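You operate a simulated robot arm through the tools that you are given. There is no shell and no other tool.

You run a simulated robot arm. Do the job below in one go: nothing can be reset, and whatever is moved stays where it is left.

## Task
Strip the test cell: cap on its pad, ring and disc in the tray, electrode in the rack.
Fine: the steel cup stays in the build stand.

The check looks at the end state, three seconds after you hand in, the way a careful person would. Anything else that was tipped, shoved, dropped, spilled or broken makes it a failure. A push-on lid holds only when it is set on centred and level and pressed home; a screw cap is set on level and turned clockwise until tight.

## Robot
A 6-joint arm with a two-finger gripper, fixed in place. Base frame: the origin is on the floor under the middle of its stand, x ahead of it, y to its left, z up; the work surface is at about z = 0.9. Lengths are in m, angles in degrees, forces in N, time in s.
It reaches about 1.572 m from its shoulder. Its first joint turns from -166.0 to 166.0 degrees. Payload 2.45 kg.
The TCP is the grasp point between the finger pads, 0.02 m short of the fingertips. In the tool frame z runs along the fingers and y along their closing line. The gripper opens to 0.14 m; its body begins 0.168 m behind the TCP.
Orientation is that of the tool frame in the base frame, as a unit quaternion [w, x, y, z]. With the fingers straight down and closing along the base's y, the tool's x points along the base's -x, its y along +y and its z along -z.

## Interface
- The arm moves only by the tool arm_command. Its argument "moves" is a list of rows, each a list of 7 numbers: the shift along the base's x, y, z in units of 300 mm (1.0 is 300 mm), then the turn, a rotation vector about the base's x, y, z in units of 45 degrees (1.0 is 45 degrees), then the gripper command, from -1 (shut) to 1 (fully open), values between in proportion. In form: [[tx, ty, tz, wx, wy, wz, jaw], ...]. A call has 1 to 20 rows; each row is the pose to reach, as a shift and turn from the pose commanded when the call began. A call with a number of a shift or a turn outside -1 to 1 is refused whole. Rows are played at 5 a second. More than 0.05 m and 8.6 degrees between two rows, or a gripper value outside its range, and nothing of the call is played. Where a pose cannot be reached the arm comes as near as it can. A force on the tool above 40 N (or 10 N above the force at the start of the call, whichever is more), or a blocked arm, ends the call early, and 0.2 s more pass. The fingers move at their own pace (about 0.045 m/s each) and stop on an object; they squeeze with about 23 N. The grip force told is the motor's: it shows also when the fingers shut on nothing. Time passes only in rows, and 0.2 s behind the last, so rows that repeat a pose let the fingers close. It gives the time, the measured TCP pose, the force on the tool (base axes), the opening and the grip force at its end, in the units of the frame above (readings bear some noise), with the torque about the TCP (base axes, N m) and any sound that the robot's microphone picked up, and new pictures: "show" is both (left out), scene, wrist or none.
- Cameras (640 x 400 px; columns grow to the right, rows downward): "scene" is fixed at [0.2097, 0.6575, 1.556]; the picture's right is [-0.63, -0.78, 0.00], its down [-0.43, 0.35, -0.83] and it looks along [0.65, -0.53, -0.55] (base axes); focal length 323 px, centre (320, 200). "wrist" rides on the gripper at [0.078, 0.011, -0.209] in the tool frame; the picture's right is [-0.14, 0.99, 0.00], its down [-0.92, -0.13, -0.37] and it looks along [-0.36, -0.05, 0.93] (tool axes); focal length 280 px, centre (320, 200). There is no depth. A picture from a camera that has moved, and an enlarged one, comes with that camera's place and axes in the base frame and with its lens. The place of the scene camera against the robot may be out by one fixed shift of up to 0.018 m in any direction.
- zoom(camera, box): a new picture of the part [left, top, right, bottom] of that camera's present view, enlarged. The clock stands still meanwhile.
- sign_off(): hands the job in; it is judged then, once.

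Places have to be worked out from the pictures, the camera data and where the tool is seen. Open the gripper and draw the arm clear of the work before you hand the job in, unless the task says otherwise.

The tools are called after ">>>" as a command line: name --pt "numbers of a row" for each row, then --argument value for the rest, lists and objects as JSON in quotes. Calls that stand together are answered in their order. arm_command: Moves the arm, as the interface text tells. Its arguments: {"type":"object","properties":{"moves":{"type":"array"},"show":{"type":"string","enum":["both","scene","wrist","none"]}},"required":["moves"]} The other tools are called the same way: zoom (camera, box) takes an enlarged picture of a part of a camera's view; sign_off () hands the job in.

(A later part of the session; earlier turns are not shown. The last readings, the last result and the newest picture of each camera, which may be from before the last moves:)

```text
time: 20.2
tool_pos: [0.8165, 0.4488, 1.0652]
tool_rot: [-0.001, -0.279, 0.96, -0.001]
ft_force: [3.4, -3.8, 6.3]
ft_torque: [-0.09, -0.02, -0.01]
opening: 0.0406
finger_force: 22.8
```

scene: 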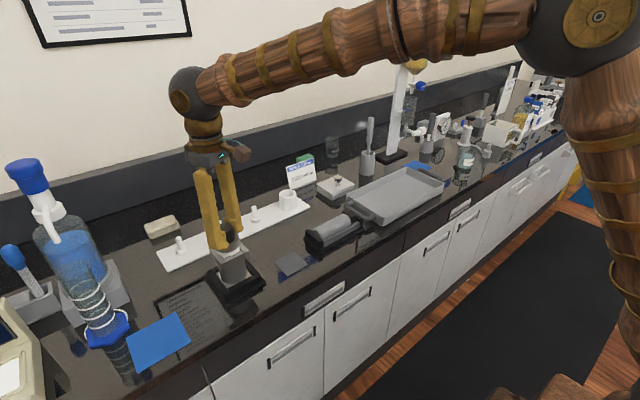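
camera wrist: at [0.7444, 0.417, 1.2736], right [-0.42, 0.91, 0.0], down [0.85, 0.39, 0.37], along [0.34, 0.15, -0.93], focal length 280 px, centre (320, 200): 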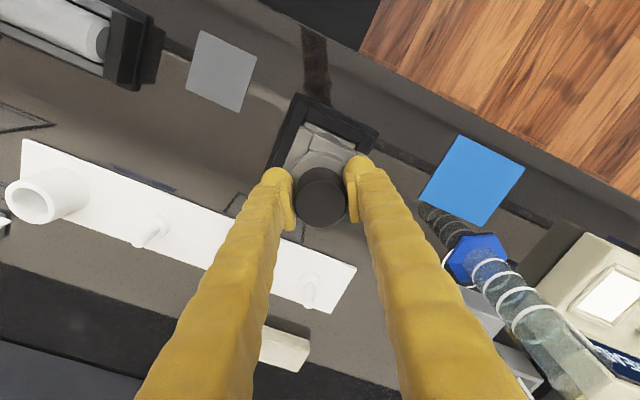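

Raising 0.9 mm relieved it, so the pitch is roughly 10 mm per turn. I'll continue counter-clockwise 40° with a matching rise.

>>> arm_command --pt "0 0 0.001 0 0 0.15 -1" --pt "0 0 0.002 0 0 0.3 -1" --pt "0 0 0.003 0 0 0.45 -1" --pt "0 0 0.0035 0 0 0.6 -1" --pt "0 0 0.004 0 0 0.75 -1" --pt "0 0 0.005 0 0 0.9 -1" --pt "0 0 0.005 0 0 0.9 -1" --show "both"

>>> zoom --camera "scene" --box '[190, 200, 280, 290]'

```text
time: 21.8
tool_pos: [0.8172, 0.4493, 1.0675]
tool_rot: [-0.001, -0.595, 0.804, -0.001]
ft_force: [2.3, 0.6, -5.7]
ft_torque: [0.02, -0.13, 0.01]
opening: 0.0405
finger_force: 22.7
camera wrist: at [0.783, 0.3783, 1.2759], right [-0.91, 0.42, 0.0], down [0.39, 0.84, 0.37], along [0.15, 0.33, -0.93], focal length 280 px, centre (320, 200)
```

scene: 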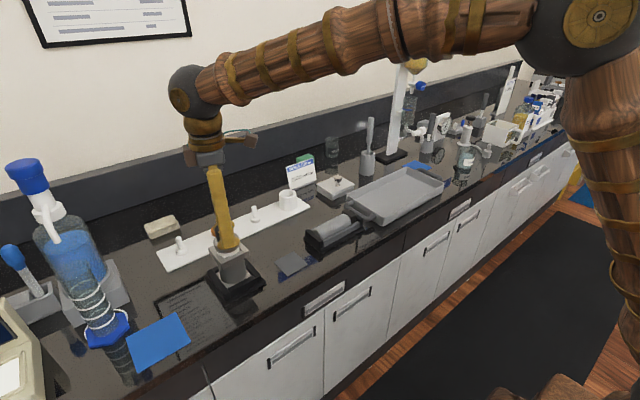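
wrist: 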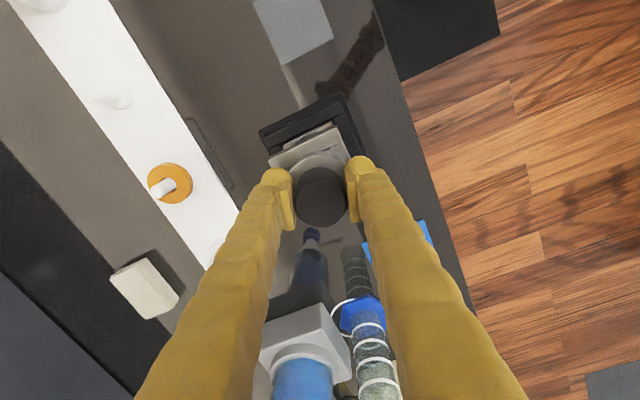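

```text
4.44 times, centred on (235, 245) of scene
camera zoom: at [0.2097, 0.6575, 1.556], right [-0.63, -0.78, 0.0], down [-0.43, 0.35, -0.83], along [0.65, -0.53, -0.55], focal length 1436 px, centre (698, 0)
```

zoom: 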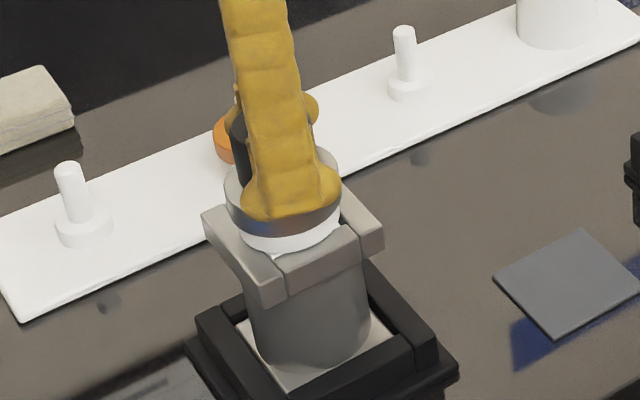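

The force is now about the assembly's own weight, so I rose a little too fast. I'll drop 0.6 mm and turn another 40°.

>>> arm_command --pt "0 0 -0.002 0 0 0.0 -1" --pt "0 0 -0.002 0 0 0.15 -1" --pt "0 0 -0.002 0 0 0.3 -1" --pt "0 0 -0.001 0 0 0.45 -1" --pt "0 0 -0.001 0 0 0.6 -1" --pt "0 0 0 0 0 0.75 -1" --pt "0 0 0 0 0 0.9 -1" --pt "0 0 0 0 0 0.9 -1" --show "scene"

>>> zoom --camera "scene" --box '[190, 200, 280, 290]'

```text
time: 23.6
tool_pos: [0.8173, 0.4503, 1.0671]
tool_rot: [0.001, 0.836, -0.548, 0.0]
ft_force: [4.2, -3.6, 0.8]
ft_torque: [-0.14, -0.16, -0.01]
opening: 0.0403
finger_force: 22.8
```

scene: 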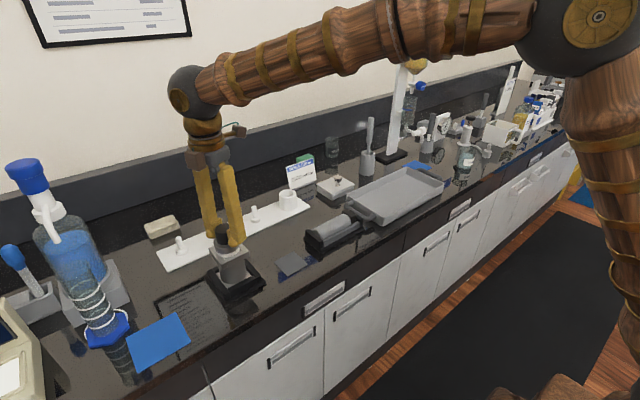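

```text
4.44 times, centred on (235, 245) of scene
camera zoom: at [0.2097, 0.6575, 1.556], right [-0.63, -0.78, 0.0], down [-0.43, 0.35, -0.83], along [0.65, -0.53, -0.55], focal length 1436 px, centre (698, 0)
```

zoom: 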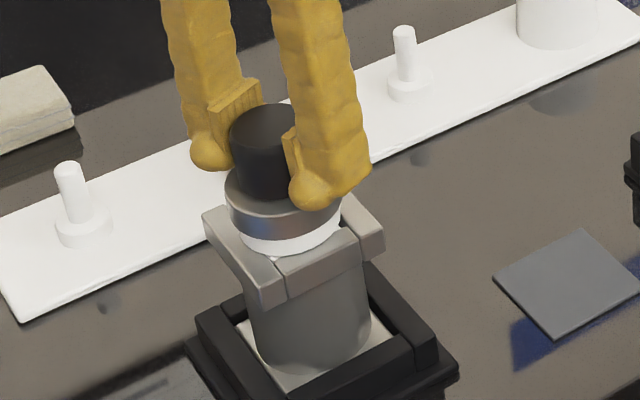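

That makes about 114° turned and about 2 mm of rise. I'll keep going another 40° with a small rise.

>>> arm_command --pt "0 0 0 0 0 0.15 -1" --pt "0 0 0.001 0 0 0.3 -1" --pt "0 0 0.001 0 0 0.45 -1" --pt "0 0 0.002 0 0 0.6 -1" --pt "0 0 0.002 0 0 0.75 -1" --pt "0 0 0.003 0 0 0.9 -1" --pt "0 0 0.003 0 0 0.9 -1" --show "scene"

>>> zoom --camera "scene" --box '[190, 200, 280, 290]'

```text
time: 25.2
tool_pos: [0.8163, 0.4498, 1.0677]
tool_rot: [0.0, 0.974, -0.225, 0.0]
ft_force: [4.5, 3.6, -0.3]
ft_torque: [0.11, -0.3, 0.03]
opening: 0.0407
finger_force: 23.2
```

scene: 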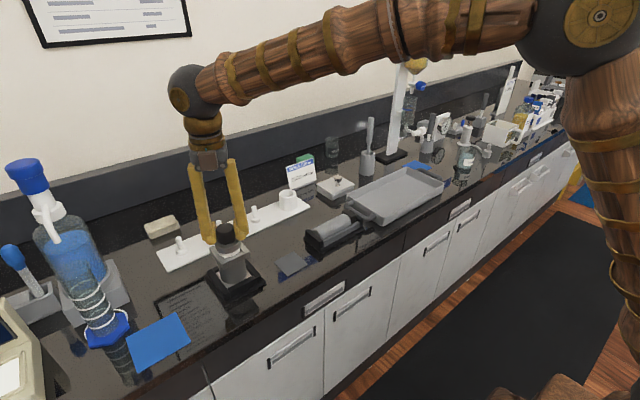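

```text
4.44 times, centred on (235, 245) of scene
camera zoom: at [0.2097, 0.6575, 1.556], right [-0.63, -0.78, 0.0], down [-0.43, 0.35, -0.83], along [0.65, -0.53, -0.55], focal length 1436 px, centre (698, 0)
```

zoom: 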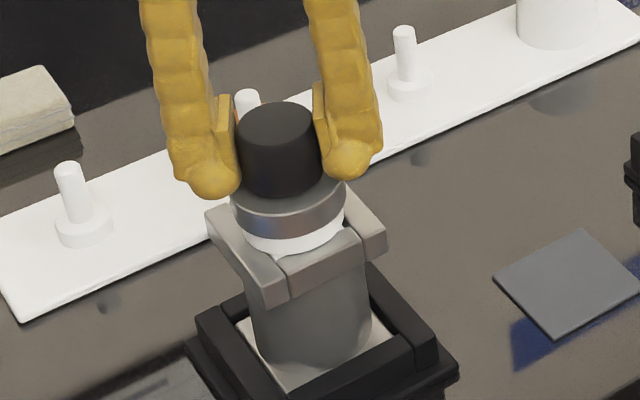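

That is about 154° in total. I'll test with a 1.5 mm lift: a free cap would weigh almost nothing, and about 5 N means it is still threaded.

>>> arm_command --pt "0 0 0.003 0 0 0 -1" --pt "0 0 0.005 0 0 0 -1" --pt "0 0 0.005 0 0 0 -1" --show "scene"

>>> zoom --camera "scene" --box '[205, 210, 265, 270]'

```text
time: 26.0
tool_pos: [0.8161, 0.4491, 1.0704]
tool_rot: [0.001, 0.974, -0.226, 0.0]
ft_force: [1.8, -0.3, -6.4]
ft_torque: [-0.04, -0.1, -0.05]
opening: 0.0406
finger_force: 22.8
```

scene: 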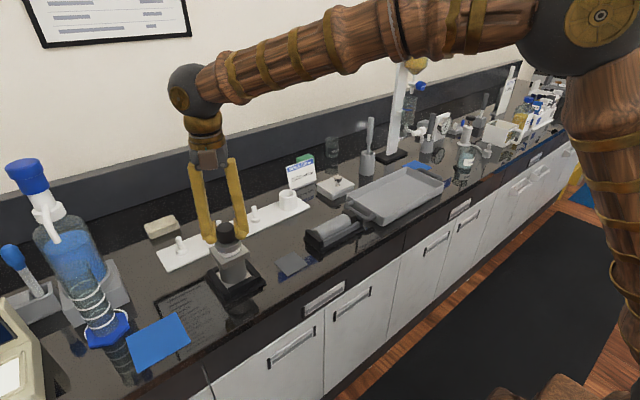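

```text
6.67 times, centred on (235, 240) of scene
camera zoom: at [0.2097, 0.6575, 1.556], right [-0.63, -0.78, 0.0], down [-0.43, 0.35, -0.83], along [0.65, -0.53, -0.55], focal length 2154 px, centre (887, -67)
```

zoom: 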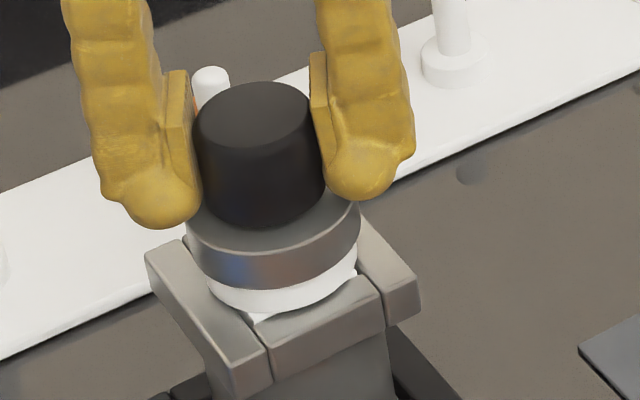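

The reading is about 6 N again, so the thread still holds. I'll lower back and turn on another 40°.

>>> arm_command --pt "0 0 -0.005 0 0 0.0 -1" --pt "0 0 -0.005 0 0 0.15 -1" --pt "0 0 -0.004 0 0 0.3 -1" --pt "0 0 -0.004 0 0 0.45 -1" --pt "0 0 -0.003 0 0 0.6 -1" --pt "0 0 -0.003 0 0 0.75 -1" --pt "0 0 -0.002 0 0 0.9 -1" --pt "0 0 -0.002 0 0 0.9 -1" --show "both"

>>> zoom --camera "scene" --box '[205, 210, 265, 270]'

>>> zoom --camera "wrist" --box '[240, 100, 400, 240]'

```text
time: 27.8
tool_pos: [0.8179, 0.4501, 1.0697]
tool_rot: [0.0, 0.992, 0.126, 0.0]
ft_force: [4.1, 3.0, 0.2]
ft_torque: [0.04, -0.08, 0.01]
opening: 0.0406
finger_force: 22.8
camera wrist: at [0.8945, 0.4594, 1.2772], right [0.11, -0.99, 0.0], down [-0.92, -0.11, 0.37], along [-0.37, -0.04, -0.93], focal length 280 px, centre (320, 200)
```

scene: 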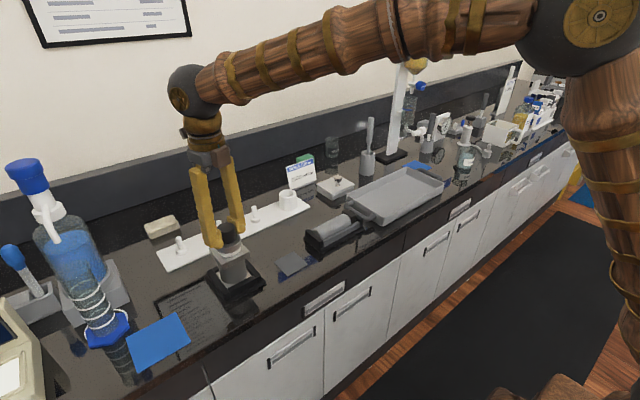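
wrist: 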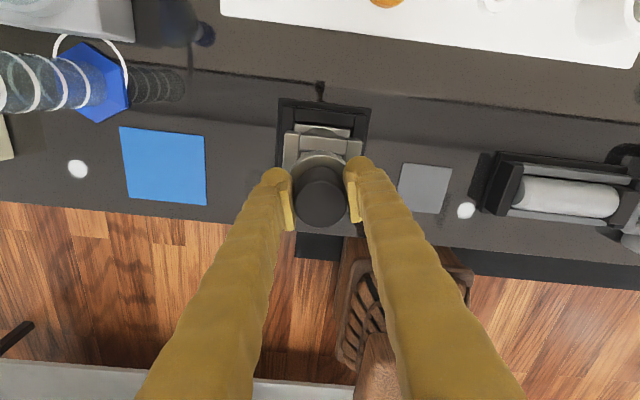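

```text
6.67 times, centred on (235, 240) of scene
camera zoom: at [0.2097, 0.6575, 1.556], right [-0.63, -0.78, 0.0], down [-0.43, 0.35, -0.83], along [0.65, -0.53, -0.55], focal length 2154 px, centre (887, -67)
```

zoom: 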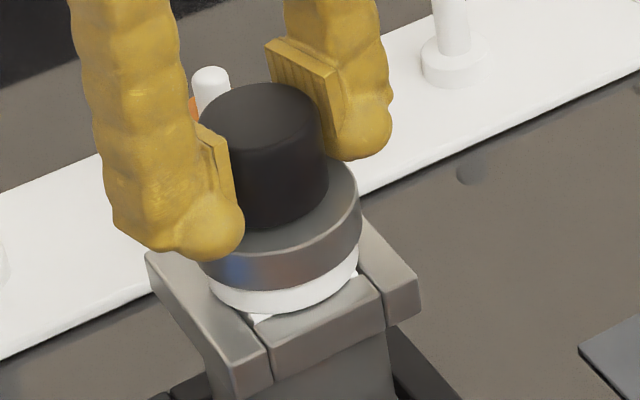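

```text
2.86 times, centred on (320, 170) of wrist
camera zoom: at [0.8945, 0.4594, 1.2772], right [0.11, -0.99, 0.0], down [-0.92, -0.11, 0.37], along [-0.37, -0.04, -0.93], focal length 801 px, centre (320, 286)
```

zoom: 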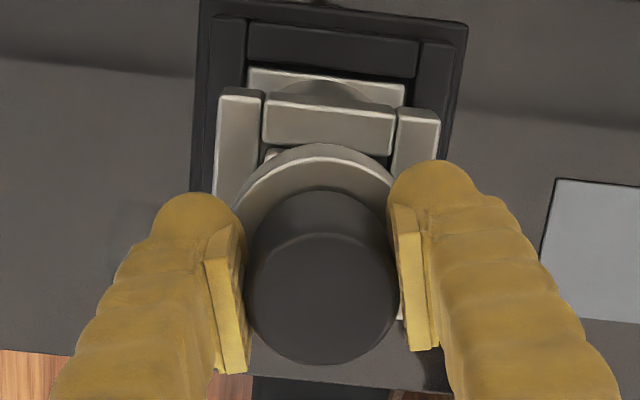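

Rise continues at about 7 mm per turn (≈3.8 mm at 195°), so the unscrewing is real. Next I'll turn another 40° with a matching rise of about 0.8 mm.

>>> arm_command --pt "0 0 0.0004 0 0 0.15 -1" --pt "0 0 0.0008 0 0 0.3 -1" --pt "0 0 0.0012 0 0 0.45 -1" --pt "0 0 0.0016 0 0 0.6 -1" --pt "0 0 0.002 0 0 0.75 -1" --pt "0 0 0.0025 0 0 0.9 -1" --pt "0 0 0.0025 0 0 0.9 -1" --show "scene"

>>> zoom --camera "scene" --box '[205, 210, 265, 270]'

```text
time: 29.0
tool_pos: [0.8112, 0.4595, 1.0708]
tool_rot: [0.007, 0.98, 0.201, 0.003]
ft_force: [3.0, -6.8, 7.5]
ft_torque: [-0.3, 0.04, -0.02]
opening: 0.0409
finger_force: 22.8
out of reach, approached as far as the arm can: row 2, 3, 4, 5
stopped in row 5: the force on the tool passed its limit at 40 N (the readings are from after the stop); the commanded pose is now the measured one
```

scene: 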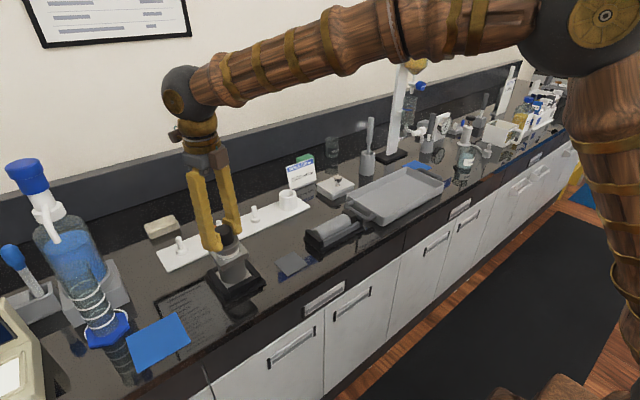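

```text
6.67 times, centred on (235, 240) of scene
camera zoom: at [0.2097, 0.6575, 1.556], right [-0.63, -0.78, 0.0], down [-0.43, 0.35, -0.83], along [0.65, -0.53, -0.55], focal length 2154 px, centre (887, -67)
```

zoom: 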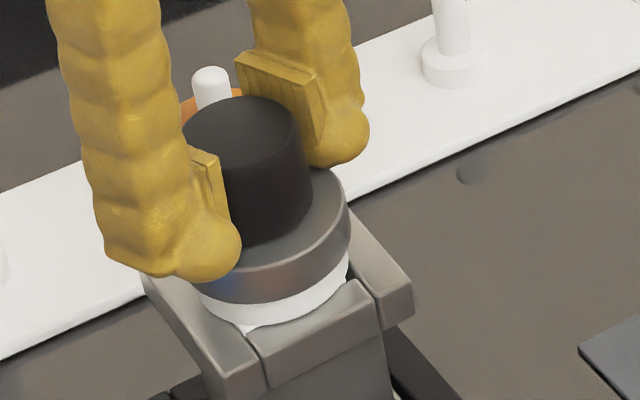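

The wrist hit its joint limit and pushed the tool about 1 cm sideways. I'll back off 9°, bring the tool back to the cell axis and level it, still holding the cap.

>>> arm_command --pt "0.005 -0.008 0 0.004 0.003 -0.07 -1" --pt "0.01 -0.016 0 0.008 0.006 -0.14 -1" --pt "0.015 -0.024 0 0.012 0.009 -0.2 -1" --pt "0.0193 -0.031 0 0.016 0.011 -0.2 -1" --pt "0.0193 -0.031 0 0.016 0.011 -0.2 -1" --show "both"

>>> zoom --camera "scene" --box '[190, 210, 280, 300]'

>>> zoom --camera "wrist" --box '[240, 80, 400, 240]'

```text
time: 30.2
tool_pos: [0.8184, 0.4504, 1.0697]
tool_rot: [0.001, 0.992, 0.124, 0.0]
ft_force: [2.4, 1.6, -0.5]
ft_torque: [0.16, -0.06, 0.01]
opening: 0.0405
finger_force: 22.7
camera wrist: at [0.8944, 0.4603, 1.2773], right [0.11, -0.99, 0.0], down [-0.92, -0.1, 0.37], along [-0.37, -0.04, -0.93], focal length 280 px, centre (320, 200)
```

scene: 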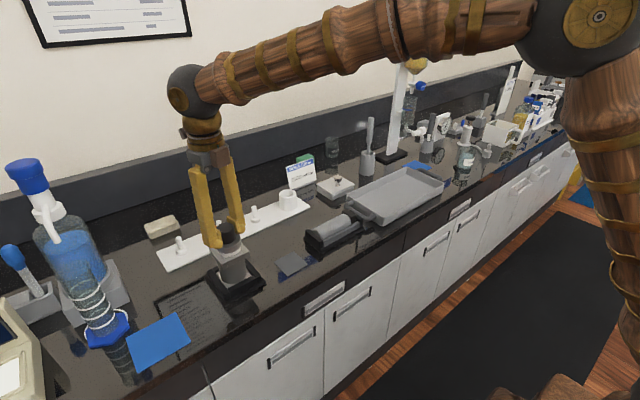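
wrist: 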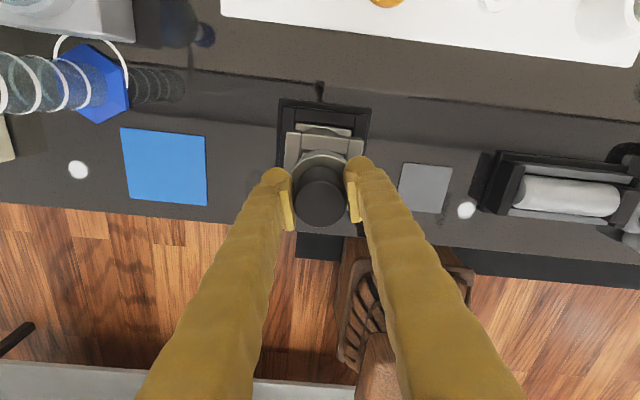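

```text
4.44 times, centred on (235, 255) of scene
camera zoom: at [0.2097, 0.6575, 1.556], right [-0.63, -0.78, 0.0], down [-0.43, 0.35, -0.83], along [0.65, -0.53, -0.55], focal length 1436 px, centre (698, -44)
```

zoom: 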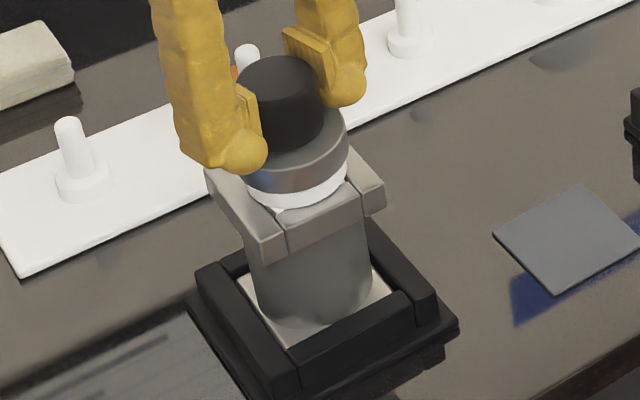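

```text
2.50 times, centred on (320, 160) of wrist
camera zoom: at [0.8944, 0.4603, 1.2773], right [0.11, -0.99, 0.0], down [-0.92, -0.1, 0.37], along [-0.37, -0.04, -0.93], focal length 701 px, centre (320, 300)
```

zoom: 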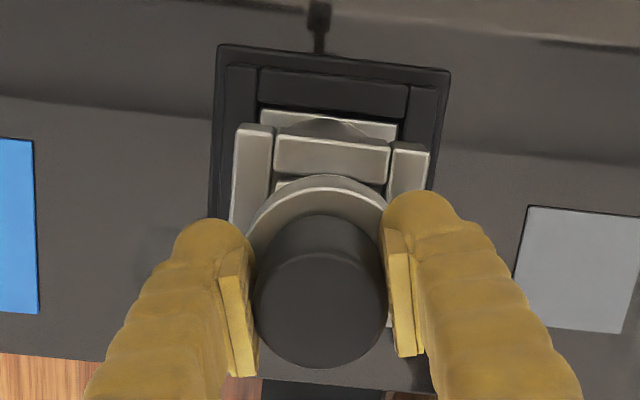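

The arm is back on axis and the stand hasn't moved. I'll try a 2 mm lift test before re-gripping.

>>> arm_command --pt "0 0 0.003 0 0 0 -1" --pt "0 0 0.007 0 0 0 -1" --pt "0 0 0.007 0 0 0 -1" --show "none"

```text
time: 31.0
tool_pos: [0.8173, 0.4512, 1.0713]
tool_rot: [0.001, 0.992, 0.125, 0.0]
ft_force: [2.4, -0.5, -5.7]
ft_torque: [-0.03, -0.13, 0.01]
opening: 0.0402
finger_force: 22.8
```

It is still threaded. I'll lower back, open, rise clear of the knob, and start winding the wrist back for a second bite.

>>> arm_command --pt "0 0 -0.004 0 0 0 -1" --pt "0 0 -0.007 0 0 0 -1" --pt "0 0 -0.007 0 0 0 0.2" --pt "0 0 -0.007 0 0 0 0.2" --pt "0 0 -0.007 0 0 0 0.2" --pt "0 0 -0.007 0 0 0 0.2" --pt "0 0 0.05 0 0 0 0.2" --pt "0 0 0.12 0 0 0 0.2" --pt "0 0 0.2 0 0 -0.15 0.2" --pt "0 0 0.25 0 0 -0.3 0.2" --pt "0 0 0.25 0 0 -0.48 0.2" --pt "0 0 0.25 0 0 -0.66 0.2" --pt "0 0 0.25 0 0 -0.84 0.2" --pt "0 0 0.25 0 0 -1.0 0.2" --show "scene"

>>> zoom --camera "scene" --box '[205, 210, 265, 270]'

```text
time: 34.0
tool_pos: [0.8169, 0.4514, 1.1469]
tool_rot: [0.0, 0.964, -0.265, 0.001]
ft_force: [-0.8, -0.8, 1.1]
ft_torque: [0.03, 0.0, 0.01]
opening: 0.0839
finger_force: 0.1
```

scene: 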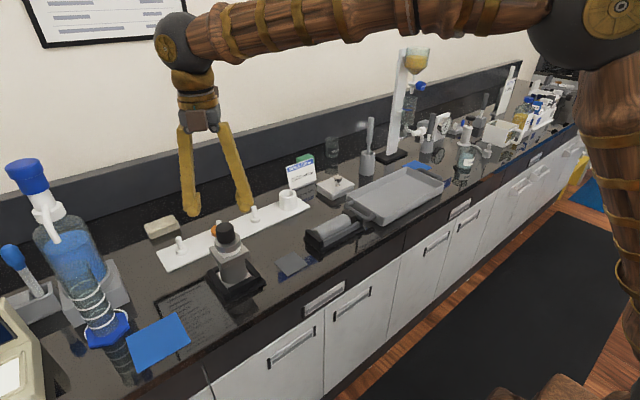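

```text
6.67 times, centred on (235, 240) of scene
camera zoom: at [0.2097, 0.6575, 1.556], right [-0.63, -0.78, 0.0], down [-0.43, 0.35, -0.83], along [0.65, -0.53, -0.55], focal length 2154 px, centre (887, -67)
```

zoom: 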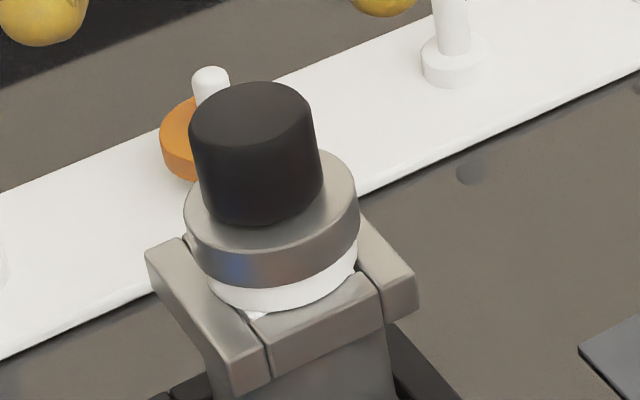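

I'll take the same zoom box as at the start, to compare the knob height directly.

>>> zoom --camera "scene" --box '[205, 215, 265, 265]'

>>> zoom --camera "scene" --box '[215, 230, 255, 265]'

```text
8.00 times, centred on (235, 240) of scene
camera zoom: at [0.2097, 0.6575, 1.556], right [-0.63, -0.78, 0.0], down [-0.43, 0.35, -0.83], along [0.65, -0.53, -0.55], focal length 2585 px, centre (1000, -120)
```

zoom: 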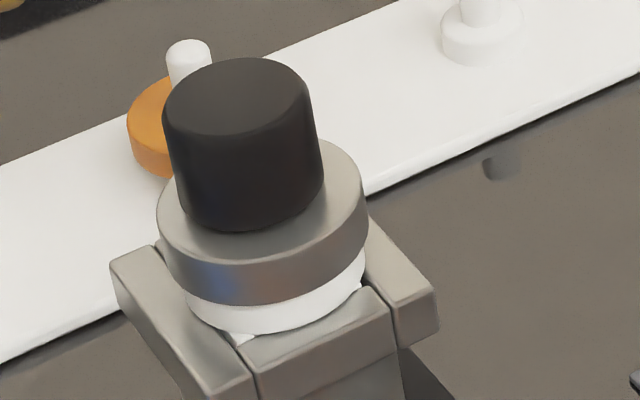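

```text
11.43 times, centred on (235, 248) of scene
camera zoom: at [0.2097, 0.6575, 1.556], right [-0.63, -0.78, 0.0], down [-0.43, 0.35, -0.83], along [0.65, -0.53, -0.55], focal length 3693 px, centre (1291, -343)
```

zoom: 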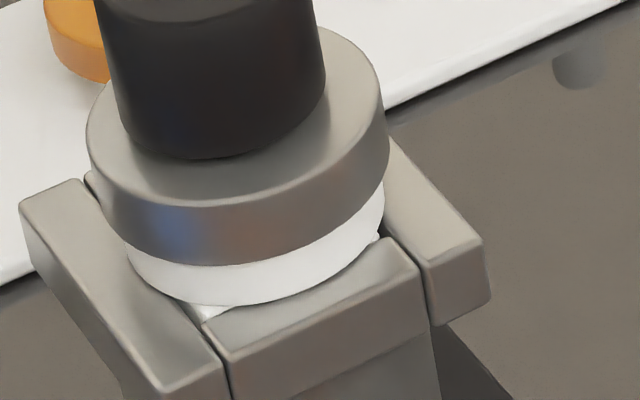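

>>> zoom --camera "scene" --box '[190, 210, 280, 300]'

>>> zoom --camera "scene" --box '[205, 210, 265, 270]'

```text
4.44 times, centred on (235, 255) of scene
camera zoom: at [0.2097, 0.6575, 1.556], right [-0.63, -0.78, 0.0], down [-0.43, 0.35, -0.83], along [0.65, -0.53, -0.55], focal length 1436 px, centre (698, -44)
```

zoom: 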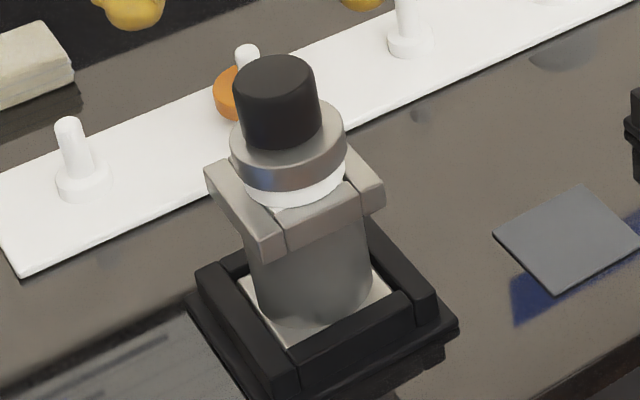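

```text
6.67 times, centred on (235, 240) of scene
camera zoom: at [0.2097, 0.6575, 1.556], right [-0.63, -0.78, 0.0], down [-0.43, 0.35, -0.83], along [0.65, -0.53, -0.55], focal length 2154 px, centre (887, -67)
```

zoom: 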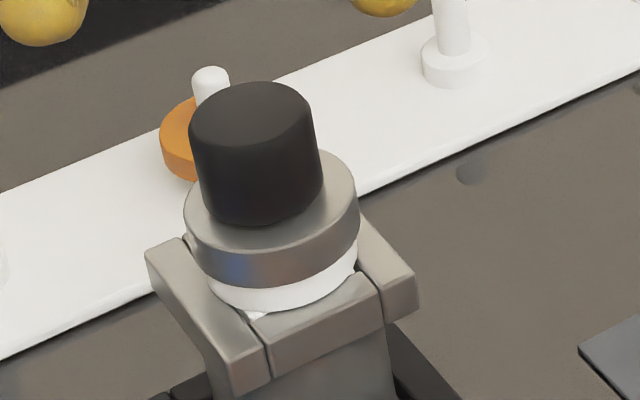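

The ring and disc have shifted slightly sideways, so they are no longer clamped and the cap is partly off. I'll wind the wrist back another 45° while clear above.

>>> arm_command --pt "0 0 0 0 0 -0.17 0.2" --pt "0 0 0 0 0 -0.34 0.2" --pt "0 0 0 0 0 -0.51 0.2" --pt "0 0 0 0 0 -0.68 0.2" --pt "0 0 0 0 0 -0.85 0.2" --pt "0 0 0 0 0 -1.0 0.2" --show "none"

```text
time: 35.4
tool_pos: [0.8173, 0.4518, 1.146]
tool_rot: [0.001, 0.789, -0.614, 0.001]
ft_force: [0.5, 0.7, -0.2]
ft_torque: [-0.01, -0.01, 0.01]
opening: 0.0839
finger_force: 0.1
```

The arm is steady above the knob, so I'll wind back another 45°.

>>> arm_command --pt "0 0 0 0 0 -0.17 0.2" --pt "0 0 0 0 0 -0.34 0.2" --pt "0 0 0 0 0 -0.51 0.2" --pt "0 0 0 0 0 -0.68 0.2" --pt "0 0 0 0 0 -0.85 0.2" --pt "0 0 0 0 0 -1.0 0.2" --show "none"

```text
time: 36.8
tool_pos: [0.8175, 0.451, 1.1462]
tool_rot: [0.0, -0.493, 0.87, -0.001]
ft_force: [-0.2, -0.4, -0.9]
ft_torque: [0.01, -0.03, 0.01]
opening: 0.084
finger_force: 0.0
```

Another 45° back follows. The tool stays at (0.817, 0.451), clear above the cell.

>>> arm_command --pt "0 0 0 0 0 -0.17 0.2" --pt "0 0 0 0 0 -0.34 0.2" --pt "0 0 0 0 0 -0.51 0.2" --pt "0 0 0 0 0 -0.68 0.2" --pt "0 0 0 0 0 -0.85 0.2" --pt "0 0 0 0 0 -1.0 0.2" --show "none"

```text
time: 38.2
tool_pos: [0.817, 0.4503, 1.1471]
tool_rot: [0.0, -0.124, 0.992, 0.001]
ft_force: [1.0, -0.2, 0.4]
ft_torque: [0.01, 0.0, 0.01]
opening: 0.0839
finger_force: 0.2
```

The tool is now at +14° from the original orientation. One more wind-back of 45° gives a longer stroke, and I'll take a picture.

>>> arm_command --pt "0 0 0 0 0 -0.17 0.2" --pt "0 0 0 0 0 -0.34 0.2" --pt "0 0 0 0 0 -0.51 0.2" --pt "0 0 0 0 0 -0.68 0.2" --pt "0 0 0 0 0 -0.85 0.2" --pt "0 0 0 0 0 -1.0 0.2" --show "both"

>>> zoom --camera "wrist" --box '[250, 90, 390, 220]'

```text
time: 39.6
tool_pos: [0.8166, 0.4514, 1.1472]
tool_rot: [0.0, 0.265, 0.964, 0.0]
ft_force: [-0.1, -0.1, 0.1]
ft_torque: [0.0, 0.04, 0.01]
opening: 0.084
finger_force: 0.0
camera wrist: at [0.7548, 0.5004, 1.3554], right [0.63, 0.78, 0.0], down [0.73, -0.58, 0.37], along [0.29, -0.23, -0.93], focal length 280 px, centre (320, 200)
```

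scene: 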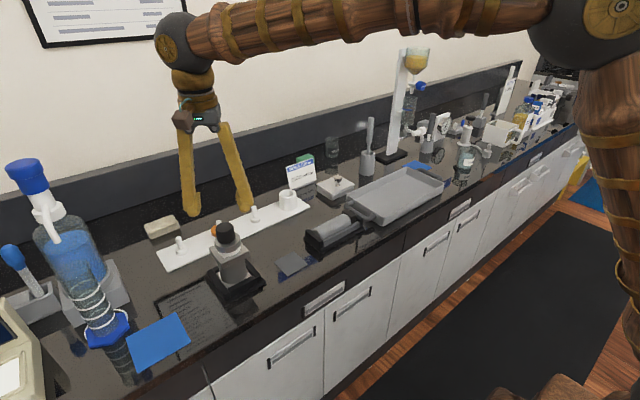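
wrist: 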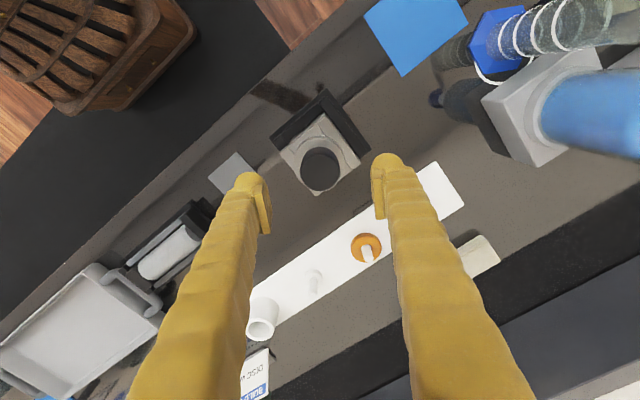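

```text
3.08 times, centred on (320, 155) of wrist
camera zoom: at [0.7548, 0.5004, 1.3554], right [0.63, 0.78, 0.0], down [0.73, -0.58, 0.37], along [0.29, -0.23, -0.93], focal length 863 px, centre (320, 338)
```

zoom: 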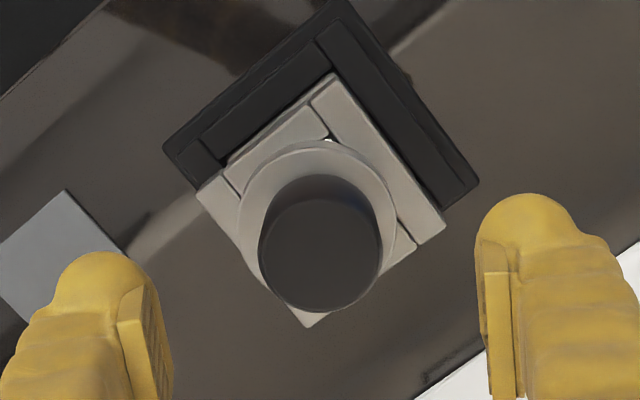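

The knob is still centred under the tool at about (0.818, 0.4515). I'll descend, close on it again, and start turning counter-clockwise.

>>> arm_command --pt "0 0 -0.1 0 0 0 0.2" --pt "0 0 -0.2 0 0 0 0.2" --pt "0 0 -0.265 0 0 0 0.2" --pt "0 0 -0.265 0 0 0 -0.2" --pt "0 0 -0.265 0 0 0 -1" --pt "0 0 -0.265 0 0 0 -1" --pt "0 0 -0.265 0 0 0 -1" --pt "0 0 -0.265 0 0 0 -1" --show "none"

```text
time: 41.4
tool_pos: [0.8183, 0.4506, 1.0675]
tool_rot: [0.0, 0.265, 0.964, 0.001]
ft_force: [2.0, 1.7, -0.2]
ft_torque: [-0.03, 0.0, -0.02]
opening: 0.0386
finger_force: 23.1
```

The re-grip is good at 38.6 mm. Turning counter-clockwise 43° now with a gentle rise, watching force and torque.

>>> arm_command --pt "0 0 0.0004 0 0 0.16 -1" --pt "0 0 0.0008 0 0 0.32 -1" --pt "0 0 0.0012 0 0 0.48 -1" --pt "0 0 0.0016 0 0 0.64 -1" --pt "0 0 0.002 0 0 0.8 -1" --pt "0 0 0.0025 0 0 0.96 -1" --pt "0 0 0.0025 0 0 0.96 -1" --show "scene"

>>> zoom --camera "scene" --box '[205, 215, 265, 265]'

```text
time: 43.0
tool_pos: [0.8177, 0.4504, 1.07]
tool_rot: [0.0, -0.108, 0.994, 0.0]
ft_force: [2.3, -1.6, -0.3]
ft_torque: [-0.04, -0.14, -0.02]
opening: 0.0385
finger_force: 23.1
```

scene: 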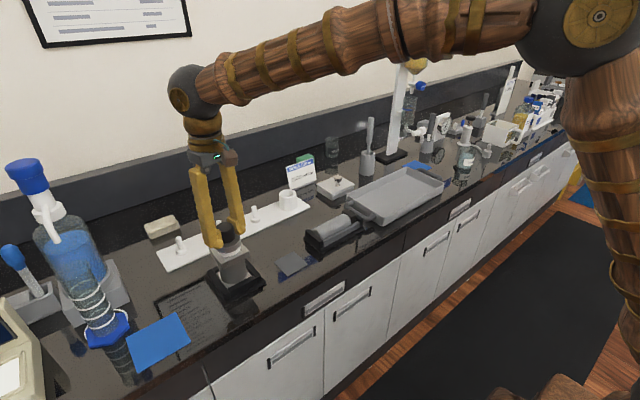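

```text
8.00 times, centred on (235, 240) of scene
camera zoom: at [0.2097, 0.6575, 1.556], right [-0.63, -0.78, 0.0], down [-0.43, 0.35, -0.83], along [0.65, -0.53, -0.55], focal length 2585 px, centre (1000, -120)
```

zoom: 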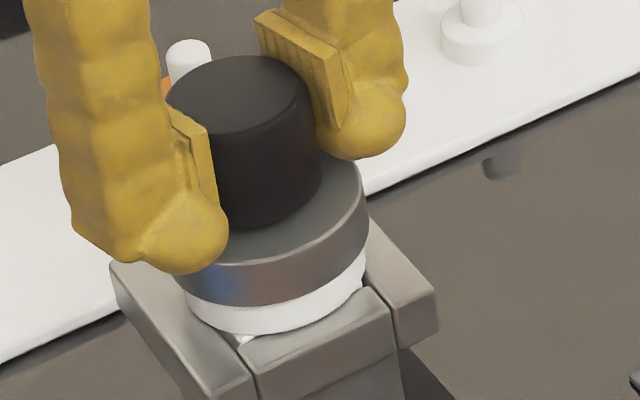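

Force stays near zero while rising, as a turning thread would give. I'll go another 43°.

>>> arm_command --pt "0 0 0.0004 0 0 0.16 -1" --pt "0 0 0.0008 0 0 0.32 -1" --pt "0 0 0.0012 0 0 0.48 -1" --pt "0 0 0.0016 0 0 0.64 -1" --pt "0 0 0.002 0 0 0.8 -1" --pt "0 0 0.0025 0 0 0.96 -1" --pt "0 0 0.0025 0 0 0.96 -1" --show "none"

```text
time: 44.6
tool_pos: [0.8181, 0.4499, 1.0691]
tool_rot: [0.001, -0.467, 0.884, 0.001]
ft_force: [-0.2, -0.7, -0.7]
ft_torque: [-0.01, -0.05, -0.01]
opening: 0.0387
finger_force: 22.8
```

Force is only -0.7 N with almost no side load. I'll test with a 3 mm lift.

>>> arm_command --pt "0 0 0.003 0 0 0 -1" --pt "0 0 0.007 0 0 0 -1" --pt "0 0 0.01 0 0 0 -1" --pt "0 0 0.01 0 0 0 -1" --show "scene"

>>> zoom --camera "scene" --box '[205, 215, 265, 265]'

```text
time: 45.6
tool_pos: [0.8175, 0.4515, 1.0711]
tool_rot: [0.0, -0.467, 0.884, 0.0]
ft_force: [0.4, 0.0, -0.4]
ft_torque: [0.0, 0.01, -0.01]
opening: 0.0385
finger_force: 22.8
```

scene: 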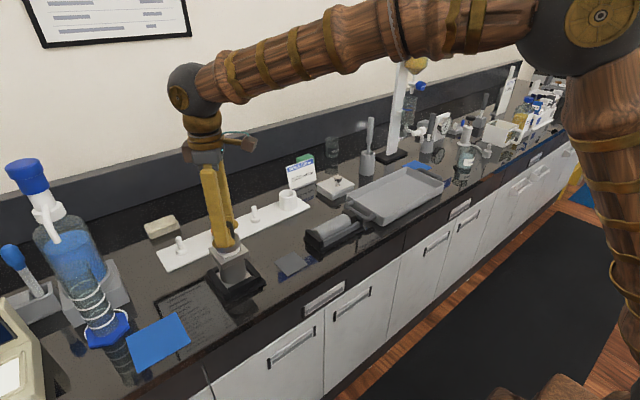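

```text
8.00 times, centred on (235, 240) of scene
camera zoom: at [0.2097, 0.6575, 1.556], right [-0.63, -0.78, 0.0], down [-0.43, 0.35, -0.83], along [0.65, -0.53, -0.55], focal length 2585 px, centre (1000, -120)
```

zoom: 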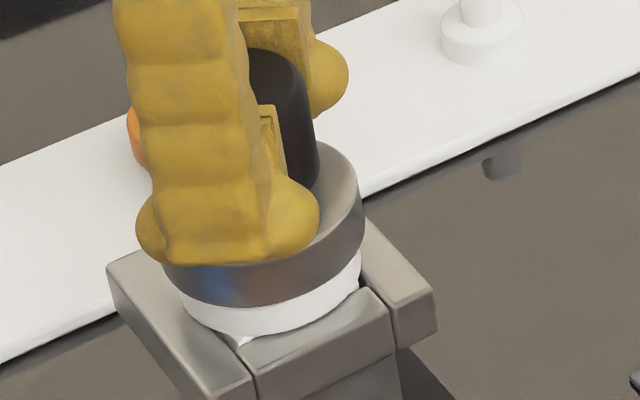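

Only 0.4 N this time, so the cap is free. I'll lift it slowly straight up and look at what remains.

>>> arm_command --pt "0 0 0.01 0 0 0 -1" --pt "0 0 0.025 0 0 0 -1" --pt "0 0 0.045 0 0 0 -1" --pt "0 0 0.08 0 0 0 -1" --pt "0 0 0.14 0 0 0 -1" --pt "0 0 0.22 0 0 0 -1" --pt "0 0 0.3 0 0 0 -1" --pt "0 0 0.3 0 0 0 -1" --show "both"

>>> zoom --camera "scene" --box '[195, 170, 285, 300]'

>>> zoom --camera "scene" --box '[205, 215, 265, 265]'

```text
time: 47.4
tool_pos: [0.8162, 0.451, 1.1613]
tool_rot: [0.0, -0.467, 0.884, 0.0]
ft_force: [0.4, 0.4, -0.3]
ft_torque: [0.01, 0.03, 0.02]
opening: 0.0386
finger_force: 23.2
camera wrist: at [0.762, 0.3922, 1.3699], right [-0.74, 0.67, 0.0], down [0.63, 0.69, 0.37], along [0.25, 0.27, -0.93], focal length 280 px, centre (320, 200)
```

scene: 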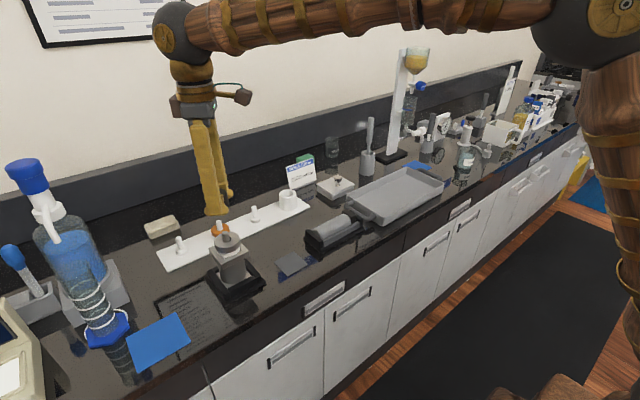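
wrist: 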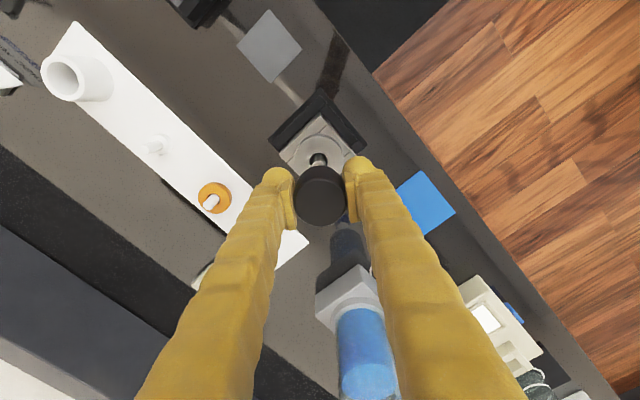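

```text
3.08 times, centred on (240, 235) of scene
camera zoom: at [0.2097, 0.6575, 1.556], right [-0.63, -0.78, 0.0], down [-0.43, 0.35, -0.83], along [0.65, -0.53, -0.55], focal length 994 px, centre (566, 92)
```

zoom: 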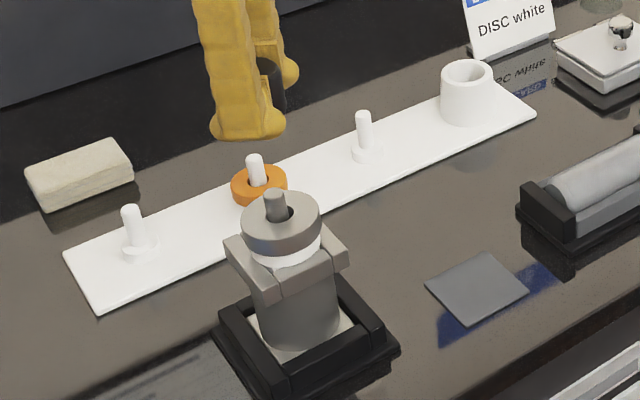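

```text
8.00 times, centred on (235, 240) of scene
camera zoom: at [0.2097, 0.6575, 1.556], right [-0.63, -0.78, 0.0], down [-0.43, 0.35, -0.83], along [0.65, -0.53, -0.55], focal length 2585 px, centre (1000, -120)
```

zoom: 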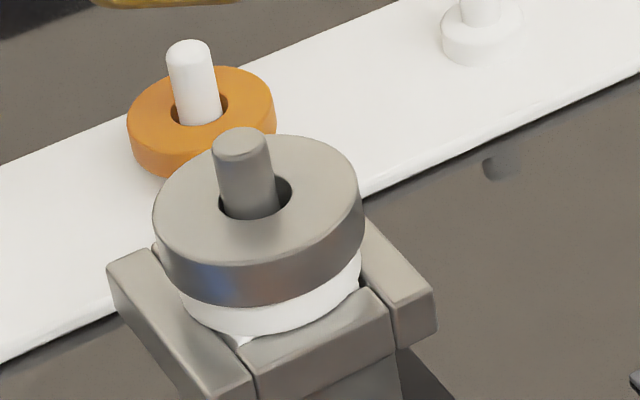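

The cap is off. The stack is now a stem on the electrode with the steel ring and white disc threaded over it. The cap's pad is the 70 mm grey square, centred near (0.776, 0.301), and I'll carry the cap over it and descend part way.

>>> arm_command --pt "0 -0.02 0.05 0 0 0 -1" --pt "-0.03 -0.12 0.05 0 0 0 -1" --pt "-0.07 -0.26 0.05 0 0 0 -1" --pt "-0.11 -0.4 0.02 0 0 0 -1" --pt "-0.135 -0.5 -0.08 0 0 0 -1" --pt "-0.135 -0.5 -0.22 0 0 0 -1" --pt "-0.135 -0.5 -0.36 0 0 0 -1" --pt "-0.135 -0.5 -0.5 0 0 0 -1" --pt "-0.135 -0.5 -0.6 0 0 0 -1" --pt "-0.135 -0.5 -0.6 0 0 0 -1" --show "both"

>>> zoom --camera "scene" --box '[240, 210, 340, 290]'

>>> zoom --camera "wrist" --box '[240, 110, 400, 230]'

```text
time: 49.6
tool_pos: [0.7772, 0.3022, 0.9814]
tool_rot: [-0.001, -0.467, 0.884, 0.0]
ft_force: [-0.7, -0.2, -0.3]
ft_torque: [-0.01, 0.03, 0.02]
opening: 0.0385
finger_force: 23.0
camera wrist: at [0.7231, 0.2442, 1.1892], right [-0.74, 0.67, 0.0], down [0.62, 0.69, 0.37], along [0.25, 0.27, -0.93], focal length 280 px, centre (320, 200)
```

scene: 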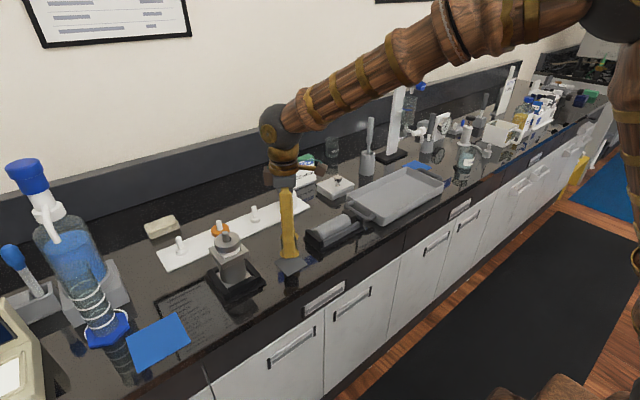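
wrist: 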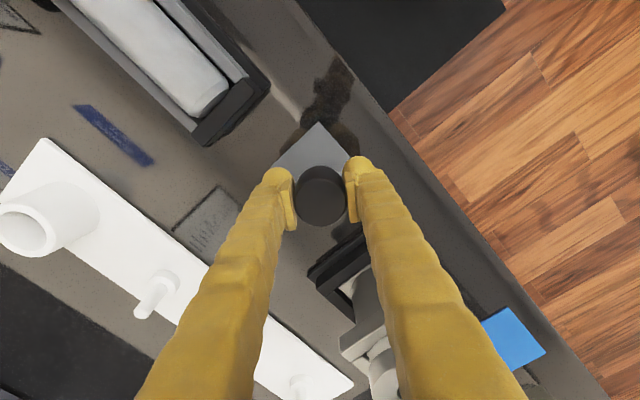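

```text
5.00 times, centred on (290, 250) of scene
camera zoom: at [0.2097, 0.6575, 1.556], right [-0.63, -0.78, 0.0], down [-0.43, 0.35, -0.83], along [0.65, -0.53, -0.55], focal length 1616 px, centre (470, -50)
```

zoom: 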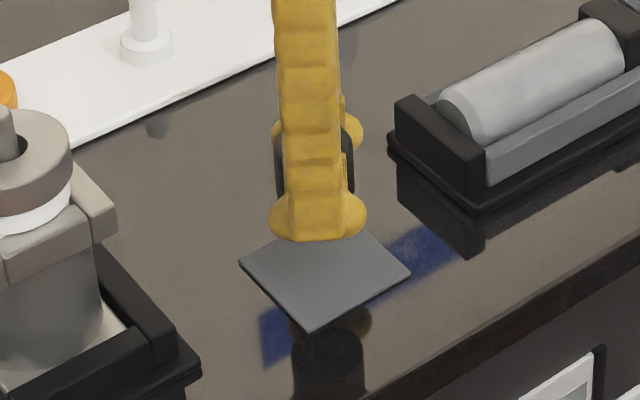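

```text
3.33 times, centred on (320, 170) of wrist
camera zoom: at [0.7231, 0.2442, 1.1892], right [-0.74, 0.67, 0.0], down [0.62, 0.69, 0.37], along [0.25, 0.27, -0.93], focal length 935 px, centre (320, 300)
```

zoom: 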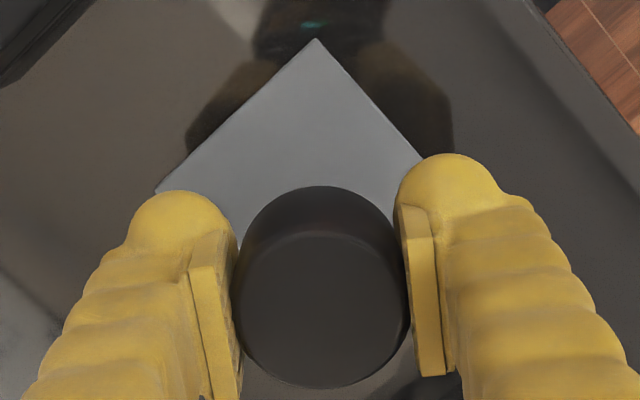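

The pad's edges work out to x 0.743–0.812 with its near edge at y 0.265, so the centre is (0.7775, 0.2995). The tool is 2 mm off in y, so I'll correct that and lower toward contact, expected near TCP z 0.93.

>>> arm_command --pt "0 -0.008 -0.05 0 0 0 -1" --pt "0 -0.008 -0.1 0 0 0 -1" --pt "0 -0.008 -0.13 0 0 0 -1" --pt "0 -0.008 -0.15 0 0 0 -1" --pt "0 -0.008 -0.155 0 0 0 -1" --pt "0 -0.008 -0.155 0 0 0 -1" --show "scene"

>>> zoom --camera "scene" --box '[260, 220, 320, 280]'

```text
time: 51.0
tool_pos: [0.7765, 0.2996, 0.936]
tool_rot: [0.001, -0.467, 0.884, 0.001]
ft_force: [0.2, -0.7, -0.9]
ft_torque: [0.01, -0.01, 0.03]
opening: 0.0384
finger_force: 22.5
```

scene: 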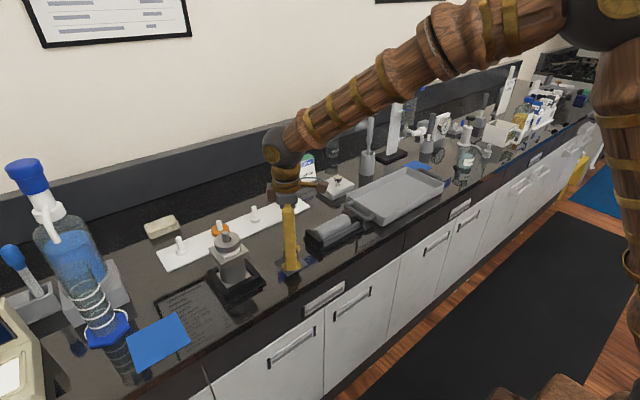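

```text
6.67 times, centred on (290, 250) of scene
camera zoom: at [0.2097, 0.6575, 1.556], right [-0.63, -0.78, 0.0], down [-0.43, 0.35, -0.83], along [0.65, -0.53, -0.55], focal length 2154 px, centre (520, -133)
```

zoom: 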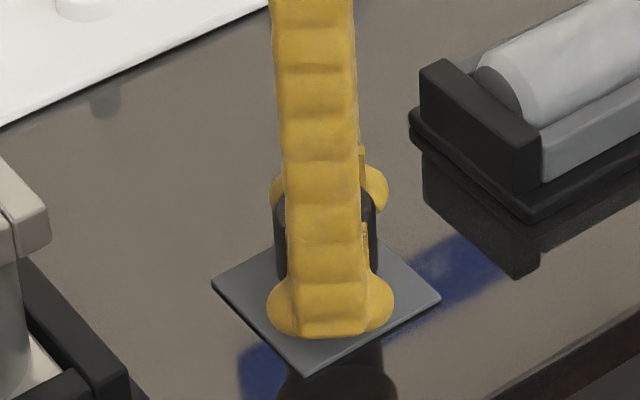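

No contact yet. I'll creep down in 1 mm steps and read the force.

>>> arm_command --pt "0 0 -0.004 0 0 0 -1" --pt "0 0 -0.008 0 0 0 -1" --pt "0 0 -0.012 0 0 0 -1" --pt "0 0 -0.015 0 0 0 -1" --pt "0 0 -0.015 0 0 0 -1" --show "none"

```text
time: 52.2
tool_pos: [0.7758, 0.2983, 0.9309]
tool_rot: [0.001, -0.467, 0.884, -0.001]
ft_force: [0.1, -1.2, -0.1]
ft_torque: [-0.05, -0.01, 0.05]
opening: 0.0385
finger_force: 23.2
```

>>> arm_command --pt "0 0 -0.003 0 0 0 -1" --pt "0 0 -0.006 0 0 0 -1" --pt "0 0 -0.009 0 0 0 -1" --pt "0 0 -0.009 0 0 0 -1" --show "scene"

>>> zoom --camera "scene" --box '[260, 220, 320, 280]'

```text
time: 53.2
tool_pos: [0.7764, 0.298, 0.9279]
tool_rot: [0.0, -0.468, 0.884, 0.0]
ft_force: [-0.2, -0.4, -0.8]
ft_torque: [0.02, 0.01, 0.02]
opening: 0.0385
finger_force: 23.0
```

scene: 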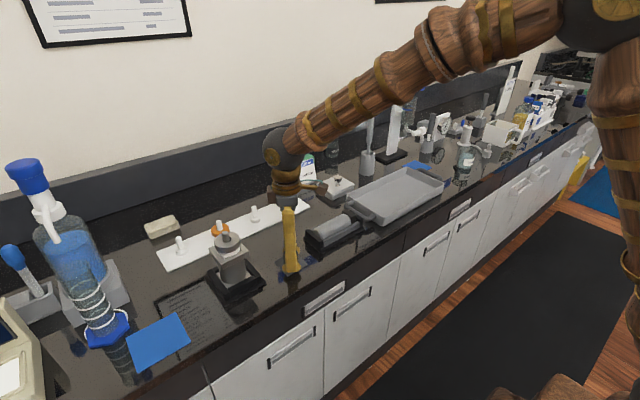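

```text
6.67 times, centred on (290, 250) of scene
camera zoom: at [0.2097, 0.6575, 1.556], right [-0.63, -0.78, 0.0], down [-0.43, 0.35, -0.83], along [0.65, -0.53, -0.55], focal length 2154 px, centre (520, -133)
```

zoom: 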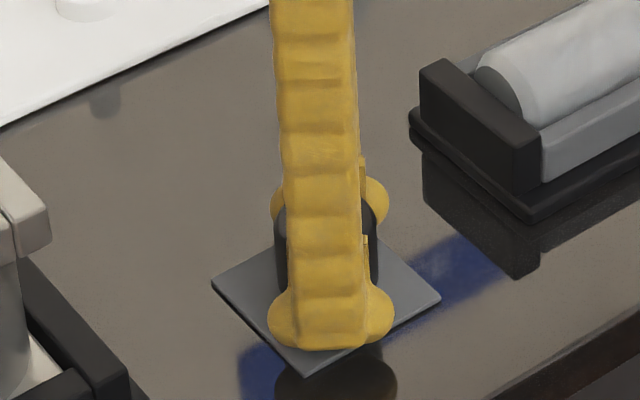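

Still no contact at z 0.928. I'll continue in sub-millimetre steps.

>>> arm_command --pt "0 0 -0.003 0 0 0 -1" --pt "0 0 -0.006 0 0 0 -1" --pt "0 0 -0.006 0 0 0 -1" --show "none"

```text
time: 54.0
tool_pos: [0.7769, 0.2989, 0.9255]
tool_rot: [-0.001, -0.466, 0.885, 0.0]
ft_force: [-0.1, -0.2, 0.4]
ft_torque: [0.0, -0.04, -0.01]
opening: 0.0386
finger_force: 22.6
```

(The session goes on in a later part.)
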